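You operate a simulated robot arm through the tools that you are given. There is no shell and no other tool.

The job below is to be done with a simulated two-armed robot. You get a single attempt, and the scene is never put back.

TASK
Correct torque wrench one to click at 50 Nm.
Fine: lay it in the checker, head at the steel block; wind the load knob to full, read, wind back, correct on the wrench dial, try again, wind back.
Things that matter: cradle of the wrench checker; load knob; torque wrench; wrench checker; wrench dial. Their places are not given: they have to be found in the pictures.

The check looks at the end state, three seconds after you hand in, the way a careful person would. Anything else that was tipped, shoved, dropped, spilled or broken makes it a failure.

THE ROBOT
Two 7-joint arms with three-finger grippers on one trunk that stands fixed in place. Base frame: the origin is at the foot of the trunk, x ahead of it, y to its left, z up; the work surface is at about z = 0.9. Units: m, rad, N and s.
The left shoulder is at [0.03, 0.124, 1.058], the right one opposite. With the tool pointing down near the work surface each hand reaches from about 0.1 to 0.78 m from the base axis, measured 20 degrees to its own side. Payload 2.2 kg a hand.
Tool frame (each hand has its own): the origin (TCP) lies between the finger pads and is the grasp point; the fingertips stand 0.028 m ahead of it; z points along the fingers, y is the line along which they close. The gripper opens to 0.102 m; its body begins 0.071 m behind the TCP.
Orientation is that of the tool frame in the base frame, as a unit quaternion [x, y, z, w]. With the fingers straight down and closing along the base's y, the tool's x points along the base's -x, its y along +y and its z along -z.

THE INTERFACE
- The arms move only by the tool servo_tool. It takes "left_deltas", "right_deltas" or both (then of equal length, played together; a hand with none holds still); each is a list that holds one entry, the list of rows, each a list of 7 numbers: the turn, a rotation vector about the tool's x, y, z in rad, then the shift along the tool's x, y, z in m, then the finger opening in m, from 0 to 0.102. In form: [[[rx, ry, rz, x, y, z, gripper], ...]]. A call has 1 to 20 rows; each row is the pose to reach, as a shift and turn from the pose commanded when the call began, along the tool's axes at that moment. Rows are played at 5 a second. More than 0.05 m and 0.15 rad between two rows, or a gripper value outside its range, and nothing of the call is played. A pose out of reach is approached as far as the arm can. The call stops where the force on the tool passes 60 N (or 10 N more than at its start, if that is more) or the arm is blocked; 0.2 s more then pass. Each finger travels about 0.1436 m/s and halts on what it meets, pressing with about 34 N; the grip force reading is that of the motor and also rises with nothing between the fingers. The clock runs only during rows and for 0.2 s after the last one: add rows that repeat a pose to give the fingers time. The reply holds the time, the measured pose of the TCP, the force on the tool along the base axes, the opening and the grip force, in the units named above and with some noise, with the torque about the TCP (base axes, N m) and any sound that the robot's microphone picked up.
- Cameras (640 x 400 px; columns grow to the right, rows downward): "scene" is now at [0.0605, 0.0176, 1.7744]; the picture's right is [0.30, -0.95, 0.00], its down [-0.68, -0.21, -0.71] and it looks along [0.67, 0.21, -0.71] (base axes); focal length 354 px, centre (320, 200). "left" rides on the left gripper at [0.072, 0.038, -0.086] in its tool frame; the picture's right is [-0.46, 0.89, 0.00], its down [-0.60, -0.32, -0.73] and it looks along [-0.65, -0.34, 0.68] (tool axes); focal length 256 px, centre (320, 200). "right" rides on the right gripper at [0.069, 0.044, -0.086] in its tool frame; the picture's right is [-0.53, 0.84, 0.00], its down [-0.58, -0.36, -0.73] and it looks along [-0.62, -0.39, 0.68] (tool axes); focal length 256 px, centre (320, 200).
- camera(camera): a new picture of that camera. It takes no simulated time.
- lift_body(by): moves the trunk up (or, below 0, down) by that many m; the arms and the scene camera ride with it, the base frame stays. It gives what a move gives, with no picture.
- turn_head(pan, tilt): turns the head with the scene camera to pan (to the left, within 2.496 rad either way) and tilt (down, from -0.506 to 1.204), counted from straight ahead of the robot. It gives what a move gives.
- point_at(camera, pixels): for up to 12 pixels [column, row] of the newest picture of that camera ("zoom" is the newest enlarged one), the place [x, y, z] in the base frame of the surface seen there, good to about 0.002 m, but the place of the scene camera against the robot may be out by one fixed shift of up to 0.018 m in any direction. It takes no simulated time.
- zoom(camera, box): a new picture of the part [left, top, right, bottom] of that camera's present view, enlarged. It takes no simulated time.
- job_done(): hands the job in; it is judged then, once.

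Open the grippers and draw the arms clear of the work before you hand the job in, unless the task says otherwise.

The tools are called after ">>>" as name(argument=value, ...) on one line, values as JSON. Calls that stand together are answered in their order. servo_tool: Moves the arms, as the interface text tells. Its arguments: {"type":"object","properties":{"left_deltas":{"type":"array","items":{"type":"array","items":{"type":"array","items":{"type":"number"}}}},"right_deltas":{"type":"array","items":{"type":"array","items":{"type":"array","items":{"type":"number"}}}}},"required":[]} The other tools are called the same way: lift_body (by) moves the trunk up or down; turn_head (pan, tilt) turns the head that bears the scene camera; camera (camera) takes a picture; point_at (camera, pixels) gives the place of the surface under pixels of a picture; zoom (camera, box) takes an enlarged picture of a part of a camera's view; job_done () hands the job in.

At the start:

```text
t: 0.0
left_tool_pos: [0.5592, 0.3932, 1.2398]
left_ee_rot: [0.0, 1.0, 0.0, 0.0]
left_ft_force: [0.3, 0.2, -0.5]
left_torque: [0.01, -0.01, 0.01]
left_grip_width: 0.1018
left_grasp_force: 0.1
right_tool_pos: [0.5613, -0.1407, 1.3007]
right_ee_rot: [0.0, 1.0, -0.001, 0.0]
right_ft_force: [0.6, 0.3, -0.1]
right_torque: [0.01, -0.01, 0.0]
right_grip_width: 0.102
right_grasp_force: 0.1
trunk travel left (down, up): [-0.3, 0.24]
head pan, tilt (commanded): [0.305, 0.787]
```

scene: 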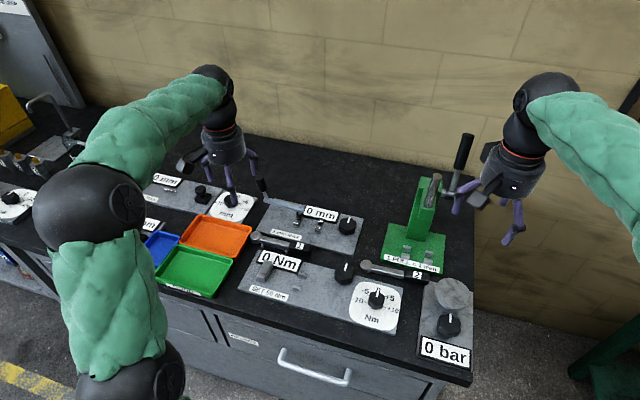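
right: 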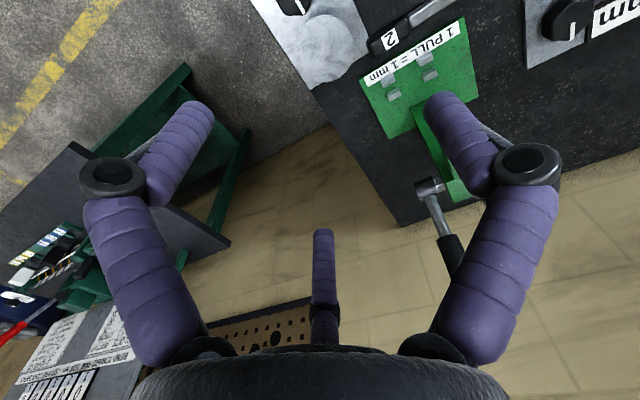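
left: 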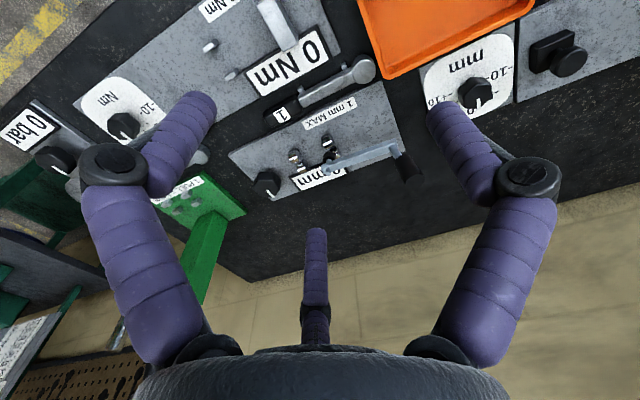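

The scene shows a checker plate with "0 Nm" display around (280,262), a load knob near (343,272), a dial "Nm" at (375,300), and wrenches labelled 1 near (285,242) and 2 near (395,270). I zoom in to see details.

>>> zoom(camera="scene", box=[230, 200, 410, 340])

>>> zoom(camera="left", box=[60, 0, 420, 200])

```text
2.86 times, centred on (320, 270) of scene
```

zoom: 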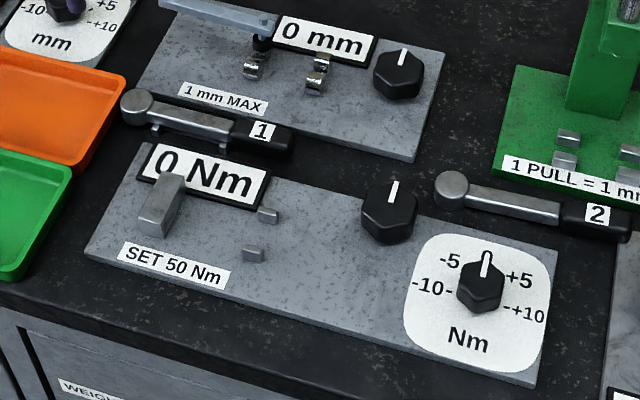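

```text
1.78 times, centred on (240, 100) of left
```

zoom: 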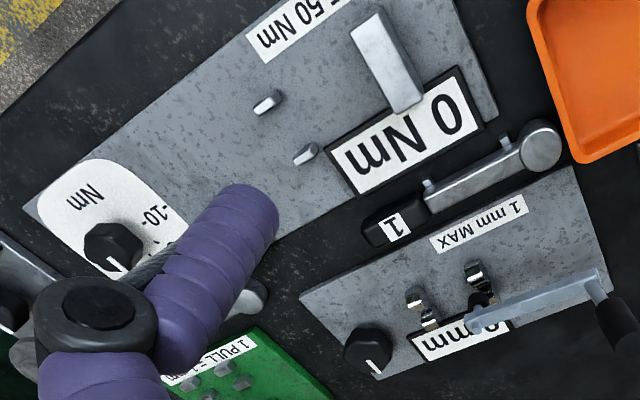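

I measure points on the wrench, the cradle, the knob and the dial in the zoom views.

>>> zoom(camera="scene", box=[230, 200, 410, 340])

>>> point_at(camera="zoom", pixels=[[137, 102], [185, 116], [233, 128], [260, 130], [288, 140], [165, 182], [150, 215], [268, 210], [253, 250], [390, 205], [482, 275], [330, 280]])

>>> zoom(camera="left", box=[60, 0, 420, 200])

>>> point_at(camera="left", pixels=[[363, 70], [335, 85], [304, 104], [282, 117], [270, 120], [270, 15], [283, 45], [231, 75], [209, 46], [123, 124], [200, 70]])

```text
2.86 times, centred on (320, 270) of scene
```

zoom: 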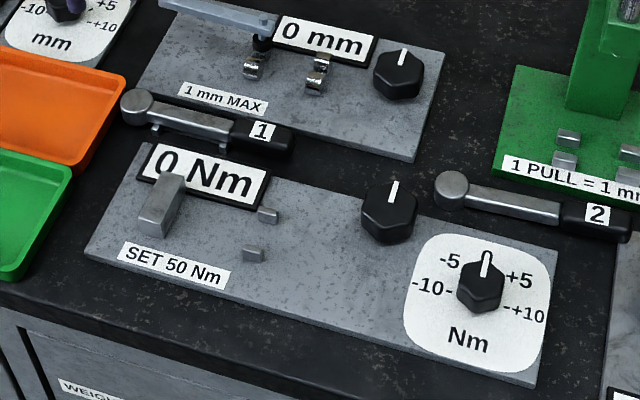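

```text
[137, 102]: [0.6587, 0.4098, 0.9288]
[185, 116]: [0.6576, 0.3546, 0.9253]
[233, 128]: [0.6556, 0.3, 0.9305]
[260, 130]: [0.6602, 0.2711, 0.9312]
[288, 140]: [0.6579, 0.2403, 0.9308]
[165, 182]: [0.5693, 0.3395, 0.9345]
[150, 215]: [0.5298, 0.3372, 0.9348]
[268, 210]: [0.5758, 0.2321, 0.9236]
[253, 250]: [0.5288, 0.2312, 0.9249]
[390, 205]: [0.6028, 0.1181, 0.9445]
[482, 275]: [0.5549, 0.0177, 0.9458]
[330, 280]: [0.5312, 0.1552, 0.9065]
```

```text
1.78 times, centred on (240, 100) of left
```

zoom: 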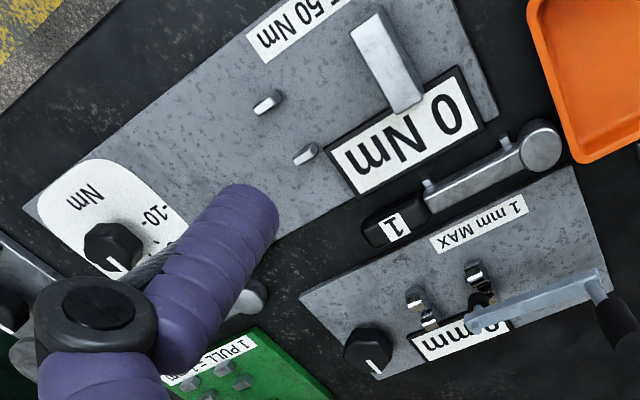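

```text
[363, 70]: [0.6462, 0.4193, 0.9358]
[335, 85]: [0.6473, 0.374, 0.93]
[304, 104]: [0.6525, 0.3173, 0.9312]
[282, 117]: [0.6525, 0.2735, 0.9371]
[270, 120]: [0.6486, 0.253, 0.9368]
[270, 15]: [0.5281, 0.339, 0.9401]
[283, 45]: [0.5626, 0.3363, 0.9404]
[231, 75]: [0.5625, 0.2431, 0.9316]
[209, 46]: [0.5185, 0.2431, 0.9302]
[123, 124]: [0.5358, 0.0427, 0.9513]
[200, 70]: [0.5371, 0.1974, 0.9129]
```

Hand-camera places: wrench 1 lies along y at x≈0.65 (head y≈0.42, handle y≈0.25), block at about (0.545,0.337), pegs at y≈0.243. I bring the left hand lower for a close look at the cradle and wrench.

>>> servo_tool(left_deltas=[[[0, 0, 0, 0.009, -0.008, 0.034, 0.102], [0, 0, 0, 0.018, -0.016, 0.068, 0.102], [0, 0, 0, 0.028, -0.024, 0.102, 0.102], [0, 0, 0, 0.037, -0.031, 0.136, 0.102], [0, 0, 0, 0.037, -0.031, 0.136, 0.102]]])

>>> camera(camera="left")

```text
t: 1.2
left_tool_pos: [0.5215, 0.3623, 1.105]
left_ee_rot: [0.0, 1.0, 0.0, 0.001]
left_ft_force: [-0.6, 0.9, -0.4]
left_torque: [-0.03, -0.01, -0.01]
left_grip_width: 0.102
left_grasp_force: 0.0
right_tool_pos: [0.5607, -0.1396, 1.3016]
right_ee_rot: [-0.001, 1.0, 0.0, 0.0]
right_ft_force: [-0.6, 0.2, -0.5]
right_torque: [0.0, 0.02, 0.03]
right_grip_width: 0.102
right_grasp_force: 0.0
trunk travel left (down, up): [-0.3, 0.24]
head pan, tilt (commanded): [0.305, 0.787]
```

```text
taken
```

left: 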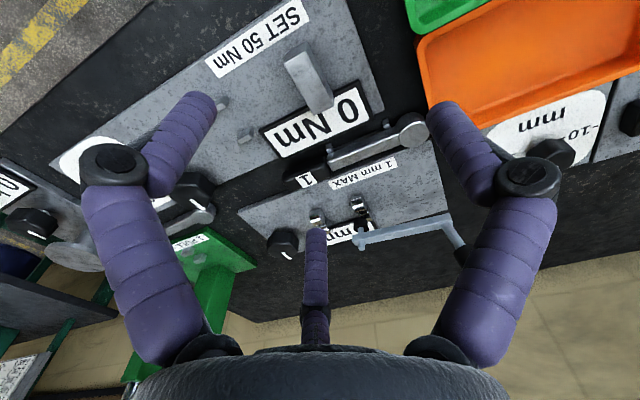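

The cradle is at (240,110)–(305,80) and the wrench at (330–420,130–180). I zoom in on this picture.

>>> zoom(camera="left", box=[200, 20, 440, 200])

>>> point_at(camera="left", pixels=[[410, 130], [370, 150], [335, 163], [307, 180], [326, 106], [297, 60], [291, 77], [247, 135], [220, 103], [290, 115], [360, 118], [345, 200]])

```text
2.22 times, centred on (320, 110) of left
```

zoom: 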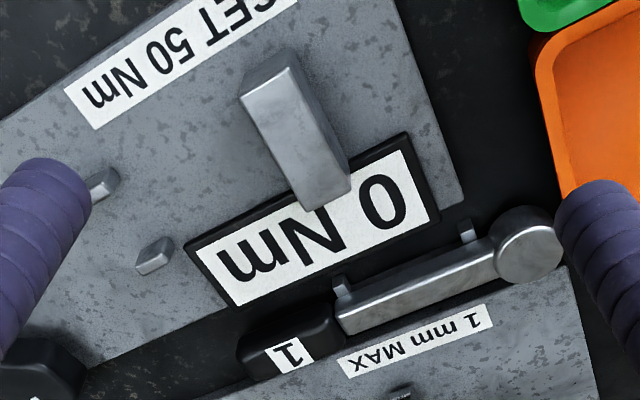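

```text
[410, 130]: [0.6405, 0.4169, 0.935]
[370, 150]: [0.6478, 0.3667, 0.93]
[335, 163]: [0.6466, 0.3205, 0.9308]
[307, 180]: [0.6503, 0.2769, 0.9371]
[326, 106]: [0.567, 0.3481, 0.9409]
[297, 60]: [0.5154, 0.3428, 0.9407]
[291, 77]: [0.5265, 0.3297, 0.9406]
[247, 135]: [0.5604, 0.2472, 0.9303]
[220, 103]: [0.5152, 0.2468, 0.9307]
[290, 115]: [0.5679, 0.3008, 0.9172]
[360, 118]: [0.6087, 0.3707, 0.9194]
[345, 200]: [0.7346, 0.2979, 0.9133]
```

I zoom tighter on wrench 1 and its rest in the scene view, and on wrench 2 for comparison.

>>> zoom(camera="scene", box=[250, 220, 330, 270])

>>> zoom(camera="scene", box=[340, 240, 420, 290])

>>> zoom(camera="left", box=[290, 90, 450, 190])

```text
8.00 times, centred on (290, 245) of scene
```

zoom: 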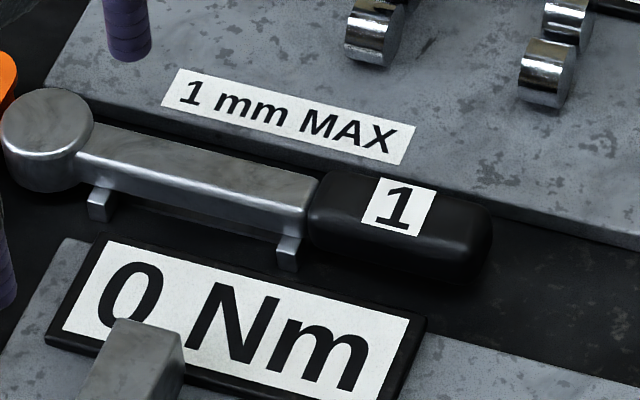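

```text
8.00 times, centred on (380, 265) of scene
```

zoom: 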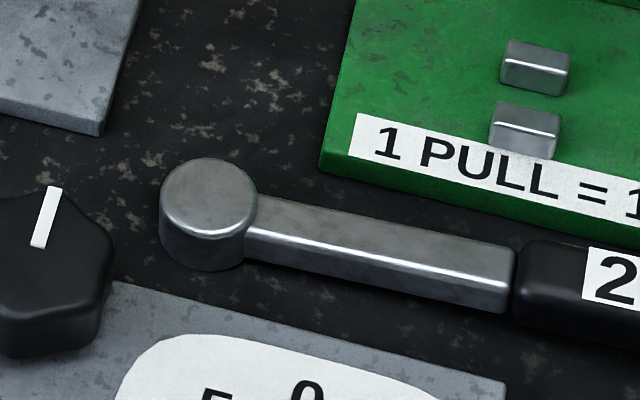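

```text
4.00 times, centred on (370, 140) of left
```

zoom: 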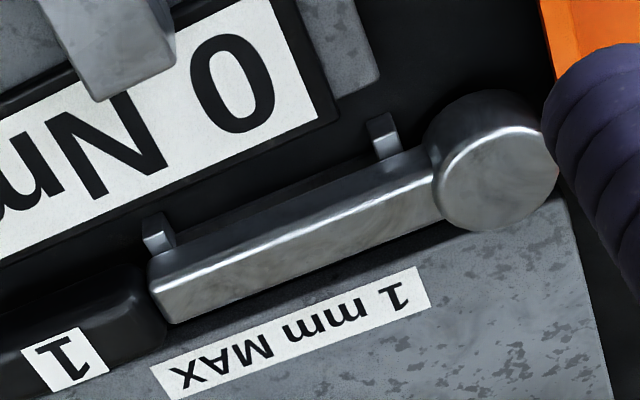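

I measure detailed points in this last enlarged picture: head outline, shaft edges, prongs, table and plate.

>>> point_at(camera="zoom", pixels=[[498, 178], [445, 178], [550, 165], [490, 130], [505, 222], [155, 275], [172, 305], [425, 160], [440, 205], [158, 240], [382, 140], [60, 345]])

>>> zoom(camera="left", box=[200, 20, 360, 120])

>>> point_at(camera="zoom", pixels=[[345, 125], [390, 110], [480, 360], [530, 335], [375, 175], [420, 165], [70, 310], [100, 300], [180, 450], [320, 330], [260, 260], [600, 200]])

```text
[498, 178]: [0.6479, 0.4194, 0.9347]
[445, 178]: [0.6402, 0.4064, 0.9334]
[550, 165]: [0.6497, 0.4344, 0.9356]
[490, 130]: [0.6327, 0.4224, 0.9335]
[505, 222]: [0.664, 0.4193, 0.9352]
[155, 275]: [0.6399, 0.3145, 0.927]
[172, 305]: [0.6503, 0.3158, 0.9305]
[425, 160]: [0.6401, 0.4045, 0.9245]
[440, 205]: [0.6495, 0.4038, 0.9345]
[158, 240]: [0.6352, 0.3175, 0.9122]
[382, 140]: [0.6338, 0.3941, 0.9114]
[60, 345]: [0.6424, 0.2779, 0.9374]
```

```text
4.00 times, centred on (280, 70) of left
```

zoom: 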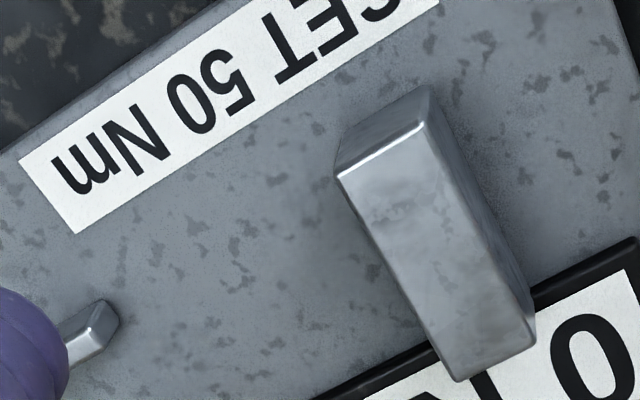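

```text
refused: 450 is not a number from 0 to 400
```

Wrench head centre is near (0.648,0.420), top z 0.935; prongs top out at z 0.912. I measure the steel block, the label and peg in the newest zoom.

>>> point_at(camera="zoom", pixels=[[343, 180], [420, 130], [458, 378], [530, 340], [336, 172], [425, 92], [75, 335], [105, 310], [340, 300], [220, 330], [30, 60], [550, 60]])

>>> point_at(camera="left", pixels=[[240, 131], [253, 139], [247, 140], [283, 240], [222, 103], [300, 190], [330, 172], [375, 70], [268, 205], [180, 210]])

```text
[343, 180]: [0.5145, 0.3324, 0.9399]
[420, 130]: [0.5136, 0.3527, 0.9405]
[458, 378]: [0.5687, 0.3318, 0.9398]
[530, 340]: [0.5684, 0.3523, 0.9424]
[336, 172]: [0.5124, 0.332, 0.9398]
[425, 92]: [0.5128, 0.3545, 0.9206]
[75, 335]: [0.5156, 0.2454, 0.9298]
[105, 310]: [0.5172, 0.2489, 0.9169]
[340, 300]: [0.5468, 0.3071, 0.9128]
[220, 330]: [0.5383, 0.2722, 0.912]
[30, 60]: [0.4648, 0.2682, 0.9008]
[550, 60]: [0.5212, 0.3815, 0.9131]
```

```text
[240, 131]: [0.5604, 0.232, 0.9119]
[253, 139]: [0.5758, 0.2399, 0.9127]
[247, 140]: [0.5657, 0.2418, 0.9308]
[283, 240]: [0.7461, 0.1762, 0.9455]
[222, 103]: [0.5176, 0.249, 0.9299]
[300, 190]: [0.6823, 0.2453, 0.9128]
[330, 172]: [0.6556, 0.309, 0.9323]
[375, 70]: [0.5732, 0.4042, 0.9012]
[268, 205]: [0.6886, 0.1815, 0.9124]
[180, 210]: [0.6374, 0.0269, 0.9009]
```

Block spans x 0.513–0.569, y 0.332–0.353, top 0.9405; plate top 0.9125; table 0.901. I compare wrench 2 and wrench 1 heights via the scene camera and look at the right hand end (knob and dial).

>>> point_at(camera="scene", pixels=[[366, 263], [380, 268], [395, 271], [404, 273], [256, 234], [275, 239], [296, 245], [305, 246], [350, 250], [330, 255], [300, 263], [318, 215]])

>>> zoom(camera="scene", box=[310, 250, 410, 340])

>>> point_at(camera="zoom", pixels=[[215, 80], [190, 130], [215, 60], [170, 140], [250, 150], [425, 190], [425, 240], [385, 230], [460, 240], [430, 150], [520, 280], [330, 270]])

```text
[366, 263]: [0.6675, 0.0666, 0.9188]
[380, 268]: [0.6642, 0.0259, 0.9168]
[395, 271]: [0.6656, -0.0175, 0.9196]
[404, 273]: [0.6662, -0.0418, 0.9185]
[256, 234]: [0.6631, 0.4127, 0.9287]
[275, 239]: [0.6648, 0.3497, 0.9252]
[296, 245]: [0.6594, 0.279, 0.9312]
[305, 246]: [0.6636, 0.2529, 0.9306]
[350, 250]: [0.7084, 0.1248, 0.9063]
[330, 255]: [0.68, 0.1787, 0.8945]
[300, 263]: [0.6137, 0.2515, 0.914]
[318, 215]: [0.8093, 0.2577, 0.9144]
```

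```text
4.44 times, centred on (360, 295) of scene
```

zoom: 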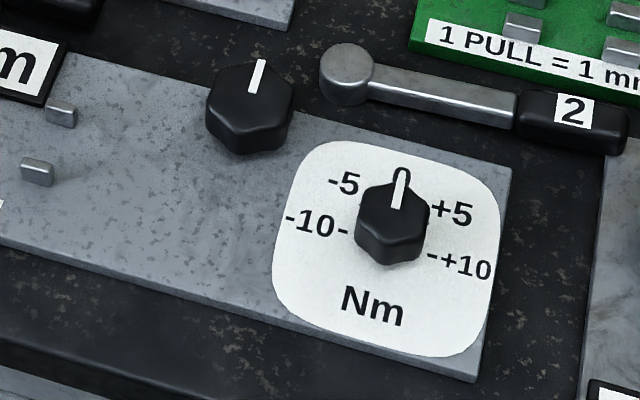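

```text
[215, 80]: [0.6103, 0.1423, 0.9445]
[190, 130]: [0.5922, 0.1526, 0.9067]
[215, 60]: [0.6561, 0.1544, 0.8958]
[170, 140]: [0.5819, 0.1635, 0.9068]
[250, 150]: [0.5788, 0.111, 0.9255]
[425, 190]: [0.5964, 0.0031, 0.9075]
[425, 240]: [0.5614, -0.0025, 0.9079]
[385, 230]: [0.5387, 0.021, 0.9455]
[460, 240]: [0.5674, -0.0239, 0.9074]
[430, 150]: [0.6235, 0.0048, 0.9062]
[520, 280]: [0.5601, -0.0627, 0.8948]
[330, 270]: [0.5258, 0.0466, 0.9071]
```

Wrench 1 sits about 0.010 m above the table on two cross bars (tops 0.912), so its underside is ~0.911. Before choosing a grip I look at the left gripper's finger layout in the scene view.

>>> camera(camera="scene")

>>> zoom(camera="scene", box=[130, 150, 290, 250])

>>> point_at(camera="left", pixels=[[200, 105], [175, 140], [445, 115], [465, 150], [317, 240], [317, 270], [190, 110], [455, 125]])

```text
taken
```

scene: 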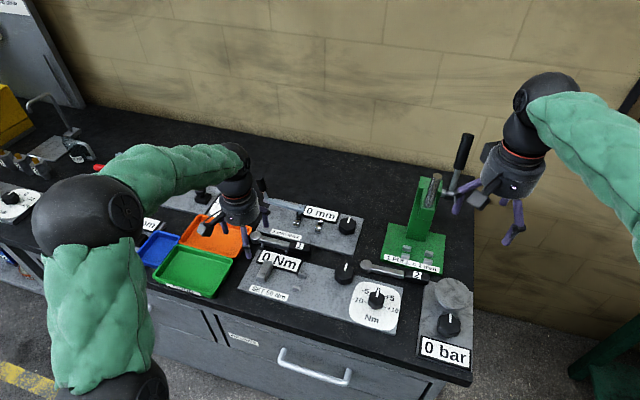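

```text
4.00 times, centred on (210, 200) of scene
```

zoom: 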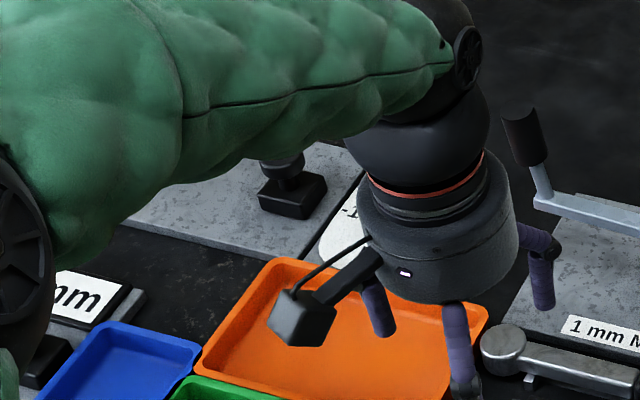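

```text
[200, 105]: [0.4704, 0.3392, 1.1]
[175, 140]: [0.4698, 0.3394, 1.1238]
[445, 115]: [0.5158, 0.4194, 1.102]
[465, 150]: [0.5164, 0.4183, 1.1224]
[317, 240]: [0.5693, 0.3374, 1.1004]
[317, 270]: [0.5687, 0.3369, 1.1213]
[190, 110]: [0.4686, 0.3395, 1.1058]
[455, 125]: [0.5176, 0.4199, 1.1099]
```

Fingers when open are laid out in a 120° pattern (tool xy about (0,+0.057), (±0.05,−0.024)). I close the left fingers in free air halfway and view to learn how they travel.

>>> servo_tool(left_deltas=[[[0, 0, 0, 0, 0, 0, 0.03], [0, 0, 0, 0, 0, 0, 0.03], [0, 0, 0, 0, 0, 0, 0.03], [0, 0, 0, 0, 0, 0, 0.03]]])

>>> camera(camera="left")

```text
t: 2.2
left_tool_pos: [0.5235, 0.3625, 1.1037]
left_ee_rot: [0.001, 1.0, 0.0, 0.001]
left_ft_force: [0.7, -0.1, 0.3]
left_torque: [0.04, -0.01, -0.03]
left_grip_width: 0.0298
left_grasp_force: 0.1
right_tool_pos: [0.561, -0.1407, 1.3019]
right_ee_rot: [0.0, 1.0, 0.0, 0.001]
right_ft_force: [0.3, 0.6, -0.1]
right_torque: [0.01, -0.02, -0.02]
right_grip_width: 0.1021
right_grasp_force: 0.0
trunk travel left (down, up): [-0.3, 0.24]
head pan, tilt (commanded): [0.305, 0.787]
```

```text
taken
```

left: 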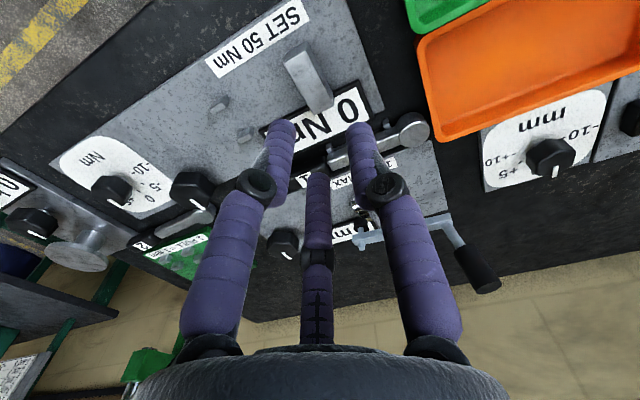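

At 0.03 opening the fingertips are at (283,125), (355,130), (317,178); I measure them, and also the now visible load knob (190,190) and dial (110,190).

>>> point_at(camera="left", pixels=[[283, 122], [275, 150], [357, 126], [365, 150], [318, 175], [318, 200], [292, 125], [350, 128], [188, 190], [112, 187], [310, 174], [326, 174]])

>>> zoom(camera="left", box=[60, 90, 260, 240])

```text
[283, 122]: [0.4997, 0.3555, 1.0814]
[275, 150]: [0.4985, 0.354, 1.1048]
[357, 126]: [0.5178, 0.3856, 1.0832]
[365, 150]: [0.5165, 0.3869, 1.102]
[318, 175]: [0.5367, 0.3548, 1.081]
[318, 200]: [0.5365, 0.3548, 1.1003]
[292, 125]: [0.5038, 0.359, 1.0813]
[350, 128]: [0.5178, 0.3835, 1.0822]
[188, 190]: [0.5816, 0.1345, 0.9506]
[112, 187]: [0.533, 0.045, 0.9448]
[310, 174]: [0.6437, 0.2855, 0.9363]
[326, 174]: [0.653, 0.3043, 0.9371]
```

```text
2.67 times, centred on (160, 165) of left
```

zoom: 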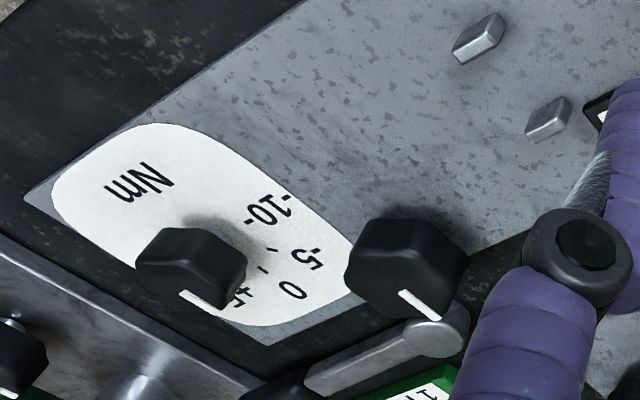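

The fingers close concentrically (three-jaw). I check the heights of the nearby mm-checker crank (400,232)/(475,270) and other things before moving the hand over the wrench handle.

>>> point_at(camera="left", pixels=[[440, 220], [465, 255], [480, 275], [490, 288], [370, 235], [360, 212], [340, 175], [275, 140], [283, 245], [345, 232], [240, 205], [395, 133]])

>>> zoom(camera="scene", box=[230, 190, 370, 290])

```text
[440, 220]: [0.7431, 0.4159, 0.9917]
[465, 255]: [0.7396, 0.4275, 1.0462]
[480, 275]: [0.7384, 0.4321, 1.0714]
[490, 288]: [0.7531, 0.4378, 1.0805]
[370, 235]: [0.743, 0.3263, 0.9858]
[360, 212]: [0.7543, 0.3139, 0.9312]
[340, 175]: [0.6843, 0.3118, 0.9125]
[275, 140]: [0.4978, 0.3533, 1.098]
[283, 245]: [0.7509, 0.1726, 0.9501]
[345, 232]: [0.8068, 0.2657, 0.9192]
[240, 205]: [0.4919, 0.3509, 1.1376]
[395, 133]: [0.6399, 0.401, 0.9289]
```

```text
4.00 times, centred on (300, 240) of scene
```

zoom: 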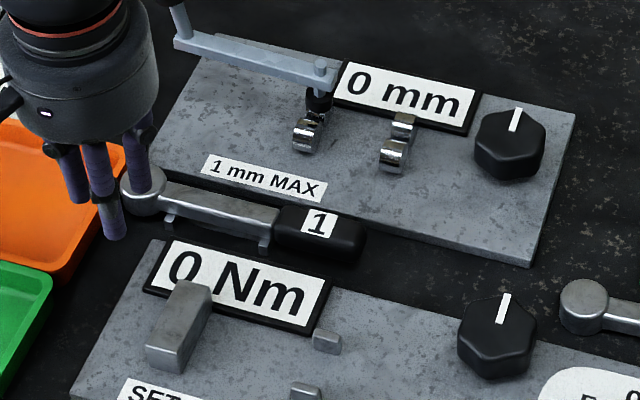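

The crank's arm is at x≈0.743, y 0.31–0.42, well clear of the handle. I turn the left tool −90° about its z (camera on the handle side, thumb toward −x) while moving above the handle at about (0.66,0.282,1.05).

>>> servo_tool(left_deltas=[[[0, 0, -0.131, -0.0114, -0.0067, 0.0042, 0.09], [0, 0, -0.262, -0.0228, -0.0133, 0.0083, 0.09], [0, 0, -0.393, -0.0343, -0.02, 0.0125, 0.09], [0, 0, -0.524, -0.0457, -0.0267, 0.0167, 0.09], [0, 0, -0.654, -0.0571, -0.0333, 0.0208, 0.09], [0, 0, -0.785, -0.0685, -0.04, 0.025, 0.09], [0, 0, -0.916, -0.0799, -0.0467, 0.0292, 0.09], [0, 0, -1.047, -0.0913, -0.0533, 0.0333, 0.09], [0, 0, -1.178, -0.1028, -0.06, 0.0375, 0.09], [0, 0, -1.309, -0.1142, -0.0667, 0.0417, 0.09], [0, 0, -1.44, -0.1256, -0.0733, 0.0458, 0.09], [0, 0, -1.5708, -0.137, -0.08, 0.05, 0.09], [0, 0, -1.5708, -0.137, -0.08, 0.05, 0.09], [0, 0, -1.5708, -0.137, -0.08, 0.05, 0.09]]])

>>> camera(camera="left")

>>> camera(camera="scene")

```text
t: 5.2
left_tool_pos: [0.6595, 0.2816, 1.0553]
left_ee_rot: [0.707, -0.707, 0.0, 0.0]
left_ft_force: [-0.8, -0.4, -0.1]
left_torque: [0.01, 0.02, -0.02]
left_grip_width: 0.0901
left_grasp_force: 0.1
right_tool_pos: [0.5605, -0.1397, 1.3018]
right_ee_rot: [-0.001, 1.0, -0.001, 0.0]
right_ft_force: [0.3, 0.4, -0.1]
right_torque: [-0.01, 0.02, 0.01]
right_grip_width: 0.1021
right_grasp_force: 0.0
trunk travel left (down, up): [-0.3, 0.24]
head pan, tilt (commanded): [0.305, 0.787]
```

```text
taken
```

left: 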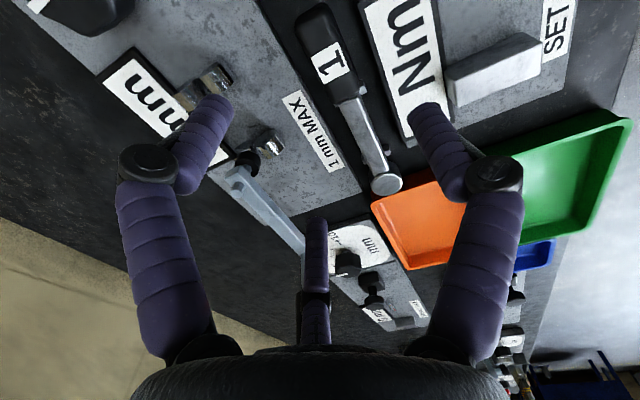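

```text
taken
```

scene: 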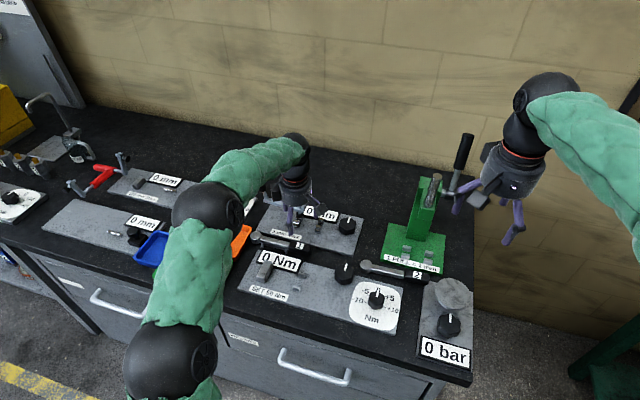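

The rotation succeeded; the wrench shows its handle at (330,55) and head at (385,183) in the left camera. I measure its outline from here.

>>> zoom(camera="left", box=[240, 0, 480, 200])

>>> point_at(camera="left", pixels=[[310, 10], [302, 30], [330, 22], [335, 60], [325, 90], [352, 80], [345, 101], [364, 97], [385, 183], [370, 150], [405, 140], [435, 90]])

```text
2.00 times, centred on (360, 100) of left
```

zoom: 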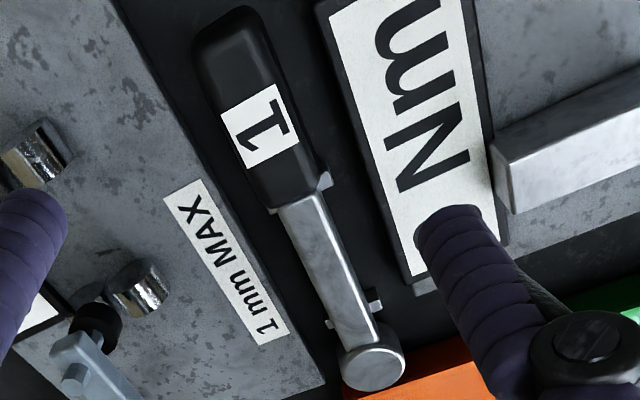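

```text
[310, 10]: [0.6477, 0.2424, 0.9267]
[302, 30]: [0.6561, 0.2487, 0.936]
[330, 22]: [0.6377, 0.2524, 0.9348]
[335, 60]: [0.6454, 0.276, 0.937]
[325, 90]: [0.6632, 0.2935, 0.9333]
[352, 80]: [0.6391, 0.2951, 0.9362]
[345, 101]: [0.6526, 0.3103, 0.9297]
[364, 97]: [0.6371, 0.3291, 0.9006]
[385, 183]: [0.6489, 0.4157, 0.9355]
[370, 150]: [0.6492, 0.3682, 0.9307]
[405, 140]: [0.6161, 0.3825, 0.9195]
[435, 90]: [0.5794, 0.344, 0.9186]
```

Wrench axis is at x≈0.6495, parallel to y, handle spanning y 0.24–0.31, top z 0.937; the display beside it tops at 0.9195. I descend to TCP z≈0.955 with the fingers at 0.08 and look before closing.

>>> servo_tool(left_deltas=[[[0, 0, 0, 0, 0, 0.025, 0.08], [0, 0, 0, 0, 0, 0.05, 0.08], [0, 0, 0, 0, 0, 0.075, 0.08], [0, 0, 0, 0, 0, 0.0988, 0.08], [0, 0, 0, 0, 0, 0.0988, 0.08], [0, 0, 0, 0, 0, 0.0988, 0.08]]])

>>> camera(camera="left")

>>> zoom(camera="scene", box=[230, 170, 370, 270])

```text
t: 6.6
left_tool_pos: [0.6611, 0.2809, 0.9552]
left_ee_rot: [0.708, -0.706, 0.001, 0.0]
left_ft_force: [0.0, 0.2, 0.0]
left_torque: [-0.04, -0.01, 0.01]
left_grip_width: 0.0799
left_grasp_force: 0.1
right_tool_pos: [0.5614, -0.1412, 1.3014]
right_ee_rot: [0.0, 1.0, 0.0, 0.0]
right_ft_force: [0.1, -0.5, -0.4]
right_torque: [0.02, -0.03, 0.0]
right_grip_width: 0.102
right_grasp_force: 0.0
trunk travel left (down, up): [-0.3, 0.24]
head pan, tilt (commanded): [0.305, 0.787]
```

```text
taken
```

left: 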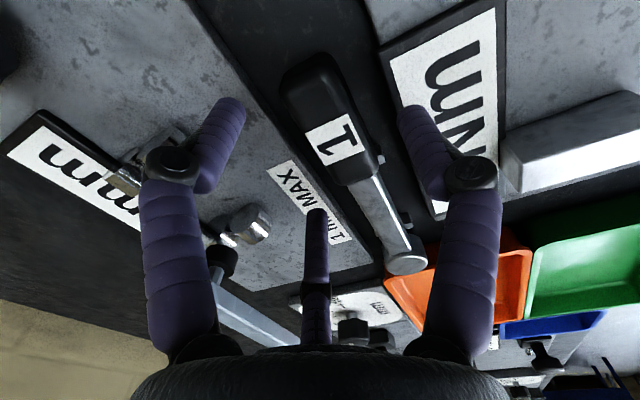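

```text
4.00 times, centred on (300, 220) of scene
```

zoom: 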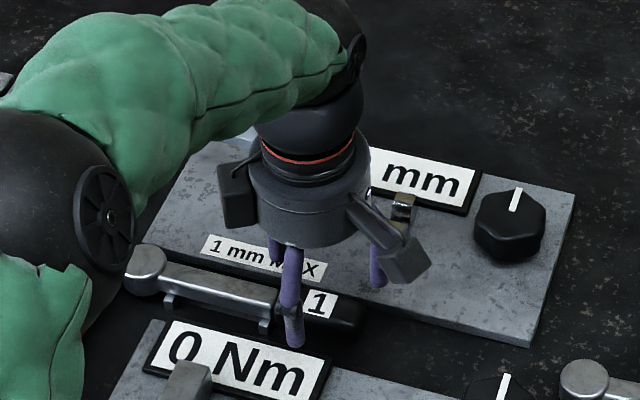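

I measure the fingertip surfaces (408,110), (230,102), (316,215) relative to the handle before the last few millimetres.

>>> point_at(camera="left", pixels=[[410, 108], [415, 125], [230, 100], [225, 120], [316, 212], [316, 225], [335, 100], [310, 120], [365, 105], [395, 75], [405, 262], [385, 50]])

```text
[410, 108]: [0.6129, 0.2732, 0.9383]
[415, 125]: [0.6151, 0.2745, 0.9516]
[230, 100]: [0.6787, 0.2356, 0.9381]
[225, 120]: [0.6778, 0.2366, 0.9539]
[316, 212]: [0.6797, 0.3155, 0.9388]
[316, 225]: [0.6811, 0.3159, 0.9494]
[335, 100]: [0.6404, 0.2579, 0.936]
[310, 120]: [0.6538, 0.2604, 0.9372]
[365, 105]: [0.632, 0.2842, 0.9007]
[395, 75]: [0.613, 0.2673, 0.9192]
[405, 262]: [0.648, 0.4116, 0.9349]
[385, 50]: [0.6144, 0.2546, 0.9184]
```

Thumb surface is at x 0.613 and the two fingers at x≈0.68, straddling the handle (0.636–0.665). I go down 5 mm and close gently.

>>> servo_tool(left_deltas=[[[0, 0, 0, 0, 0, 0.005, 0.08], [0, 0, 0, 0, 0, 0.005, 0.07], [0, 0, 0, 0, 0, 0.005, 0.06], [0, 0, 0, 0, 0, 0.005, 0.052], [0, 0, 0, 0, 0, 0.005, 0.046], [0, 0, 0, 0, 0, 0.005, 0.04], [0, 0, 0, 0, 0, 0.005, 0.03], [0, 0, 0, 0, 0, 0.005, 0.02], [0, 0, 0, 0, 0, 0.005, 0.02], [0, 0, 0, 0, 0, 0.005, 0.02]]])

>>> camera(camera="left")

```text
t: 8.8
left_tool_pos: [0.6586, 0.2818, 0.9509]
left_ee_rot: [0.708, -0.707, 0.0, 0.0]
left_ft_force: [-0.4, 0.1, 1.6]
left_torque: [-0.01, 0.06, 0.03]
left_grip_width: 0.0411
left_grasp_force: 34.7
right_tool_pos: [0.5599, -0.1401, 1.3017]
right_ee_rot: [-0.001, 1.0, 0.0, 0.0]
right_ft_force: [0.4, 0.2, -0.6]
right_torque: [-0.01, -0.02, 0.0]
right_grip_width: 0.1023
right_grasp_force: 0.2
trunk travel left (down, up): [-0.3, 0.24]
head pan, tilt (commanded): [0.305, 0.787]
```

```text
taken
```

left: 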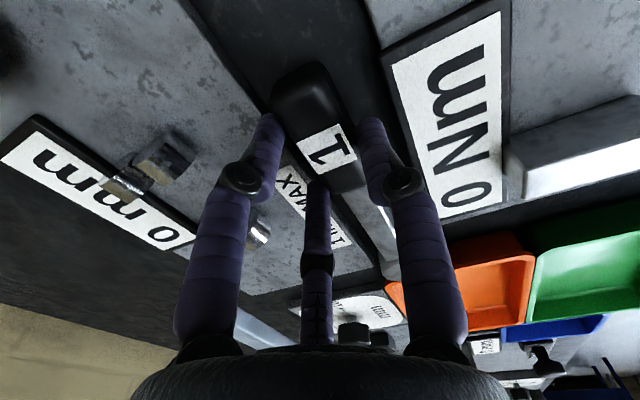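

The grip reads 0.041 m at 34.7 N, so the handle is held. I lift 4 cm slowly and check for droop.

>>> servo_tool(left_deltas=[[[0, 0, 0, 0, 0, -0.005, 0.02], [0, 0, 0, 0, 0, -0.012, 0.02], [0, 0, 0, 0, 0, -0.02, 0.02], [0, 0, 0, 0, 0, -0.03, 0.02], [0, 0, 0, 0, 0, -0.04, 0.02], [0, 0, 0, 0, 0, -0.04, 0.02], [0, 0, 0, 0, 0, -0.04, 0.02]]])

>>> camera(camera="left")

>>> zoom(camera="scene", box=[230, 170, 370, 270])

```text
t: 10.4
left_tool_pos: [0.6591, 0.2815, 0.9916]
left_ee_rot: [0.707, -0.707, -0.001, -0.001]
left_ft_force: [0.4, -0.3, -4.3]
left_torque: [-0.21, 0.0, -0.01]
left_grip_width: 0.0407
left_grasp_force: 34.0
right_tool_pos: [0.5629, -0.1397, 1.3012]
right_ee_rot: [0.0, 1.0, -0.001, 0.0]
right_ft_force: [-0.5, 0.7, 0.1]
right_torque: [0.01, 0.03, 0.02]
right_grip_width: 0.1018
right_grasp_force: 0.1
trunk travel left (down, up): [-0.3, 0.24]
head pan, tilt (commanded): [0.305, 0.787]
```

```text
taken
```

left: 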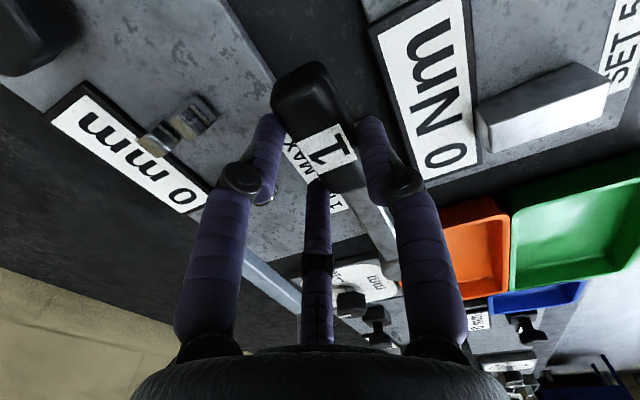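

```text
4.00 times, centred on (300, 220) of scene
```

zoom: 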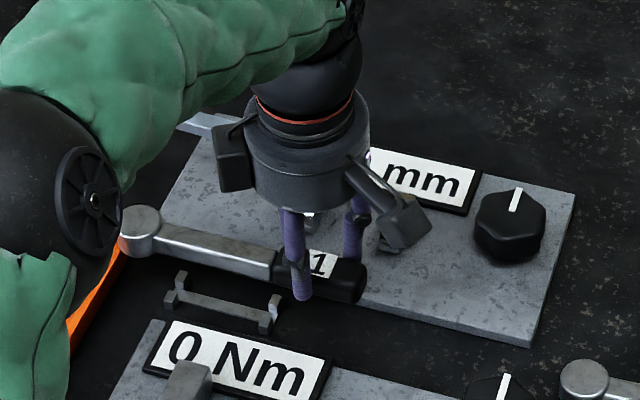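

The wrench is up (about 4.4 N) and clear of its bracket. I check whether it hangs level by measuring points along it in both cameras.

>>> point_at(camera="zoom", pixels=[[140, 215], [180, 232], [225, 245], [260, 255], [350, 275], [325, 265]])

>>> point_at(camera="left", pixels=[[300, 85], [320, 95], [325, 150], [370, 215], [380, 240], [392, 270]])

```text
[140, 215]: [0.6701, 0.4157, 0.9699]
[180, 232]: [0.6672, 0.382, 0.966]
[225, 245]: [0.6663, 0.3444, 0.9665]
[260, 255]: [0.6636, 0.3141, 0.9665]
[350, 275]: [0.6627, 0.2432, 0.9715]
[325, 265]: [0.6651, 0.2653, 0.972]
```

```text
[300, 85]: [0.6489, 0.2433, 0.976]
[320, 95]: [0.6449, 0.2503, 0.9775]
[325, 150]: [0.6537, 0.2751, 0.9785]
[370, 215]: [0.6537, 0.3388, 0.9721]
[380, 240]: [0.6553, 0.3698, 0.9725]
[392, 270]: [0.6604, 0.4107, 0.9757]
```

The wrench is level in z, but seems yawed a few degrees (head toward +x). I zoom more tightly to measure the yaw.

>>> zoom(camera="scene", box=[250, 210, 330, 260])

>>> point_at(camera="zoom", pixels=[[62, 140], [120, 168], [125, 185], [120, 178], [200, 200], [205, 220], [290, 235], [290, 255], [200, 210], [280, 242], [40, 130], [80, 160]])

```text
8.00 times, centred on (290, 235) of scene
```

zoom: 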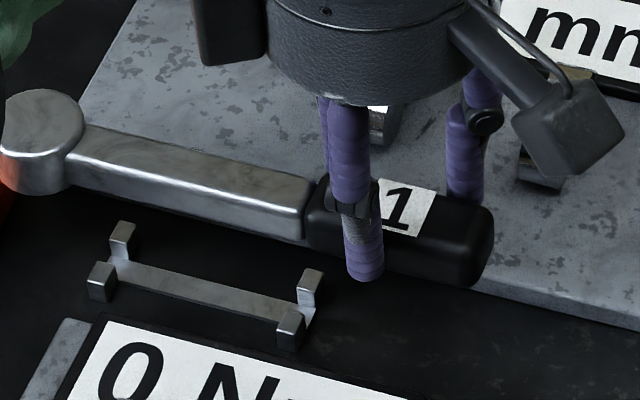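

```text
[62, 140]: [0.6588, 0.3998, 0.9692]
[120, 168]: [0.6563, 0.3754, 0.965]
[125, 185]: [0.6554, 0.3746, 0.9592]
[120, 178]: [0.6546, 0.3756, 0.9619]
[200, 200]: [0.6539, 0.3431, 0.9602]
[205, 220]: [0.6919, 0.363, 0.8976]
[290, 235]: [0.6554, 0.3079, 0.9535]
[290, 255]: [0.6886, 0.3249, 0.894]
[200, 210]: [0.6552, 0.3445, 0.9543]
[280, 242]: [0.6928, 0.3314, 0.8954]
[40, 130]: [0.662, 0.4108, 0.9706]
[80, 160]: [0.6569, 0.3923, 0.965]
```

I sample more points on the shaft's top surface and edges to get yaw and the axis.

>>> point_at(camera="zoom", pixels=[[42, 118], [95, 150], [150, 163], [210, 178], [270, 192], [300, 200], [95, 166], [180, 187], [260, 207], [110, 137], [200, 156], [290, 176]])

>>> zoom(camera="left", box=[260, 50, 420, 290])

```text
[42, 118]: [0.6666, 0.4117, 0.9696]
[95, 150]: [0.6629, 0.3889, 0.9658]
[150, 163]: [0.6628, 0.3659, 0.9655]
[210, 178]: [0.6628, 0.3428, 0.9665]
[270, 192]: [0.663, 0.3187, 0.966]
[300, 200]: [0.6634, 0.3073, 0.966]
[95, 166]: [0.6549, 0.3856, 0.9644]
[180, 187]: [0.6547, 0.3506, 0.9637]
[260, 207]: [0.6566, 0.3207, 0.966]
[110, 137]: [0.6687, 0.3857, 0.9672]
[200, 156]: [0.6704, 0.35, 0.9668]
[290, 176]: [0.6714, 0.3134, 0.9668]
```

```text
1.67 times, centred on (340, 170) of left
```

zoom: 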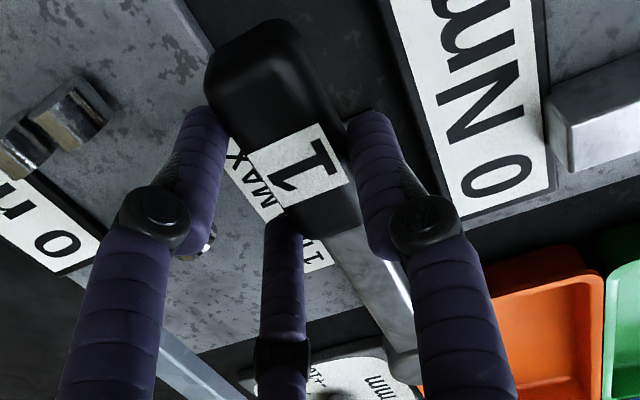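

I measure handle, label and shaft points in this enlarged left view to know where the wrench sits relative to the TCP.

>>> point_at(camera="zoom", pixels=[[247, 160], [320, 125], [350, 180], [283, 208], [298, 167], [213, 85], [295, 55], [250, 65], [335, 250], [375, 240], [365, 290], [400, 345]])

>>> zoom(camera="scene", box=[240, 240, 340, 310])

```text
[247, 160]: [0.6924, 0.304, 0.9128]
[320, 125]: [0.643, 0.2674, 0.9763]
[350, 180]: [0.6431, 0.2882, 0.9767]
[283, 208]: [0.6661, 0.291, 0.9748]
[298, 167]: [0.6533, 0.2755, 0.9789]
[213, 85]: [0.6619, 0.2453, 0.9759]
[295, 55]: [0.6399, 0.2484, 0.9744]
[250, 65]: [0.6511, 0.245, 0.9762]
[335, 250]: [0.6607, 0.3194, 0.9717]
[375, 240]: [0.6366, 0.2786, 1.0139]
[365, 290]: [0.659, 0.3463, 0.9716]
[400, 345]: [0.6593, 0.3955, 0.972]
```

```text
5.71 times, centred on (290, 275) of scene
```

zoom: 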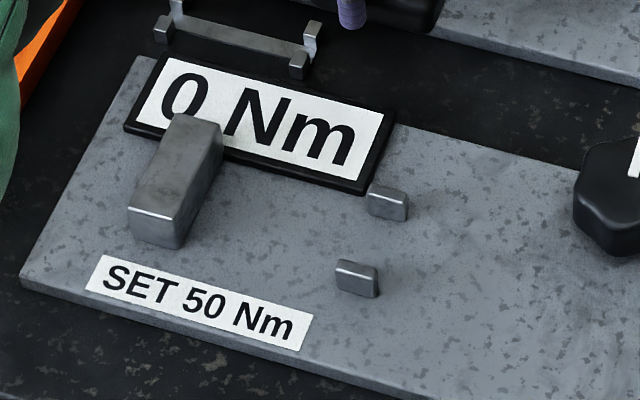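

I measure the block's top-face corners and pegs in this scene zoom to calibrate the scene camera's shift against the hand camera.

>>> point_at(camera="zoom", pixels=[[177, 120], [218, 130], [177, 213], [133, 203], [177, 165], [385, 192], [355, 265], [372, 188], [405, 203], [340, 262], [374, 270], [250, 200]])

```text
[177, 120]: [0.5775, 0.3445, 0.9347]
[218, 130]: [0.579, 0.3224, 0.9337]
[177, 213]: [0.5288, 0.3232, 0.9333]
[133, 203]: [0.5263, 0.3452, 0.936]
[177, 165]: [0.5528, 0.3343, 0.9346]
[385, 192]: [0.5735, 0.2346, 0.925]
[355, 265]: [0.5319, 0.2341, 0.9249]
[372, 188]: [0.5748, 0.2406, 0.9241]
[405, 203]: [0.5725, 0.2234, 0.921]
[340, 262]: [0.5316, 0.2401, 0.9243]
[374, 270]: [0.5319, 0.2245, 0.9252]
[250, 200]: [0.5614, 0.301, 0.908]
```

Scene shift to hand frame is about (−0.012,+0.009,+0.006); the peg midline is x≈0.541. I now measure the load knob precisely, since my fingers will come close to it.

>>> zoom(camera="scene", box=[320, 245, 400, 325])

```text
5.00 times, centred on (360, 285) of scene
```

zoom: 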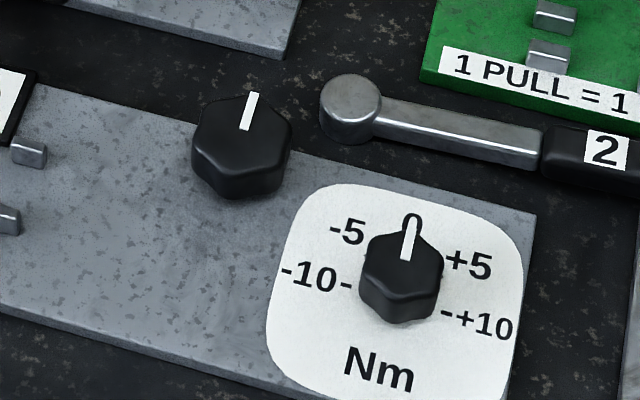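

>>> point_at(camera="zoom", pixels=[[200, 130], [285, 130], [243, 98], [240, 165], [242, 132], [405, 260], [372, 250], [440, 255], [404, 285], [408, 228], [195, 160], [240, 195]])

```text
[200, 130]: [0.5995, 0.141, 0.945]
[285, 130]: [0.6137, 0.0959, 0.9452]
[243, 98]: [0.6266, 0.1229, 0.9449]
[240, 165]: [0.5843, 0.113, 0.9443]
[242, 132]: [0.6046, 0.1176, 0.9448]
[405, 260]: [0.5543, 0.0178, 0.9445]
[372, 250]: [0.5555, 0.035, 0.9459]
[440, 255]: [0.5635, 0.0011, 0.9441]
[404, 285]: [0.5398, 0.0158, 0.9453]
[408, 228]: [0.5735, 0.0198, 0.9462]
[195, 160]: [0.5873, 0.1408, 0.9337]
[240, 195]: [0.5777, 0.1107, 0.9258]
```

The knob's top centre is at about (0.593,0.127) with radius ~0.022, top z 0.951; the dial is near (0.5435,0.027). I raise the wrench a little and carry it above the cradle, stopping with the TCP at about (0.548,0.172,1.004).

>>> servo_tool(left_deltas=[[[0, 0, 0, 0, 0, -0.014, 0.02], [0, 0, 0, 0.014, 0.014, -0.014, 0.02], [0, 0, 0, 0.03, 0.03, -0.014, 0.02], [0, 0, 0, 0.05, 0.05, -0.014, 0.02], [0, 0, 0, 0.07, 0.07, -0.014, 0.02], [0, 0, 0, 0.09, 0.09, -0.014, 0.02], [0, 0, 0, 0.104, 0.105, -0.014, 0.02], [0, 0, 0, 0.11, 0.111, -0.014, 0.02], [0, 0, 0, 0.11, 0.111, -0.014, 0.02], [0, 0, 0, 0.11, 0.111, -0.014, 0.02]]])

>>> camera(camera="scene")

>>> camera(camera="left")

>>> zoom(camera="scene", box=[240, 220, 380, 320])

```text
t: 12.6
left_tool_pos: [0.5492, 0.1732, 1.0046]
left_ee_rot: [0.707, -0.707, -0.001, 0.0]
left_ft_force: [-0.2, 0.9, -4.2]
left_torque: [-0.23, -0.04, 0.02]
left_grip_width: 0.0409
left_grasp_force: 33.8
right_tool_pos: [0.5612, -0.1393, 1.302]
right_ee_rot: [0.0, 1.0, 0.0, 0.001]
right_ft_force: [0.5, -0.2, 0.7]
right_torque: [0.0, 0.0, 0.0]
right_grip_width: 0.1021
right_grasp_force: 0.0
trunk travel left (down, up): [-0.3, 0.24]
head pan, tilt (commanded): [0.305, 0.787]
```

```text
taken
```

scene: 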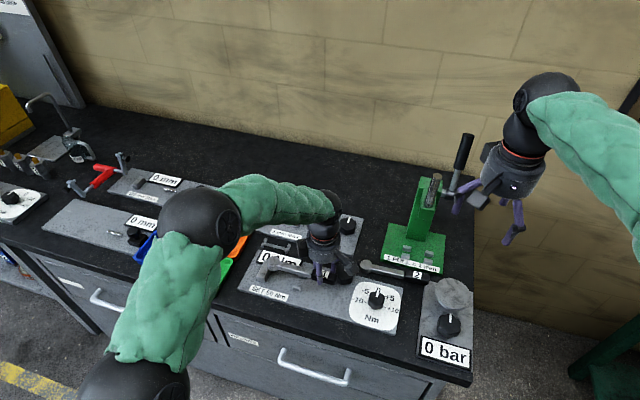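

```text
taken
```

left: 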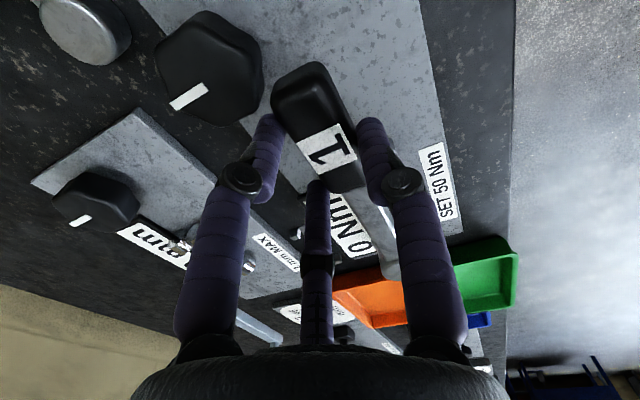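

```text
4.00 times, centred on (310, 270) of scene
```

zoom: 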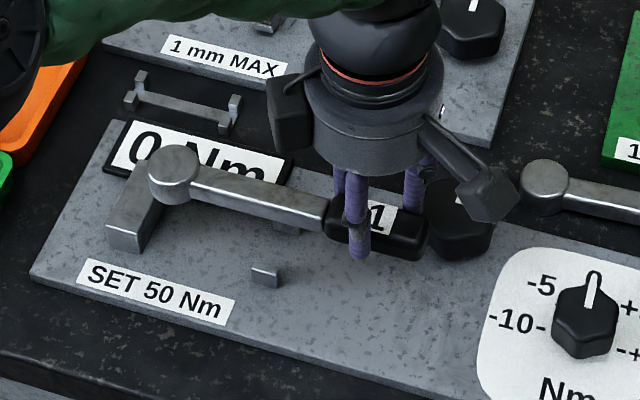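

The wrench hovers above the cradle. I measure head and shaft points in the scene zoom to check alignment against the block (scene y 0.323) and peg midline (scene x 0.553).

>>> zoom(camera="scene", box=[260, 240, 340, 300])

```text
6.67 times, centred on (300, 270) of scene
```

zoom: 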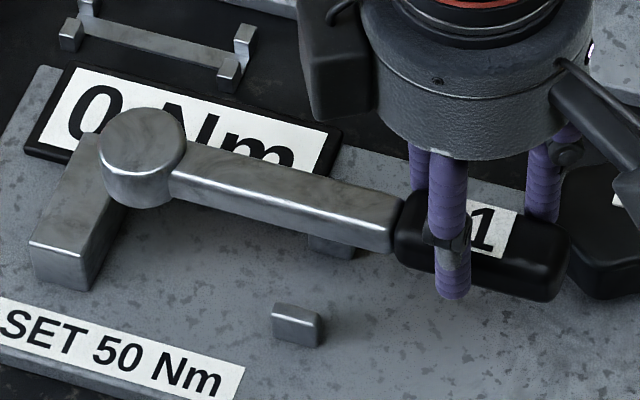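

In this view the head's top is centred near (143,138) and the shaft runs to (395,215). I sample its edges.

>>> point_at(camera="zoom", pixels=[[143, 138], [104, 142], [182, 140], [146, 112], [138, 166], [200, 185], [290, 207], [375, 228], [210, 153], [300, 173], [385, 192], [545, 245]])

```text
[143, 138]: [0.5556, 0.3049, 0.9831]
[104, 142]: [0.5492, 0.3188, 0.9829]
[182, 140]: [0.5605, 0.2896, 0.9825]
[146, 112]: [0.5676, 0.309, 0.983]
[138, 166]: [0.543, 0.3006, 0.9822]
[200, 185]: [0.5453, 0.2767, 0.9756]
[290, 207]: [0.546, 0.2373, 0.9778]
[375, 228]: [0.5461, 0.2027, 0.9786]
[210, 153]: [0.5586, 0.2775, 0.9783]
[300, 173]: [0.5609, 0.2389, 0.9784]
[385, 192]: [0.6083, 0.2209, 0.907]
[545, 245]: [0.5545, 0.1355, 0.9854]
```

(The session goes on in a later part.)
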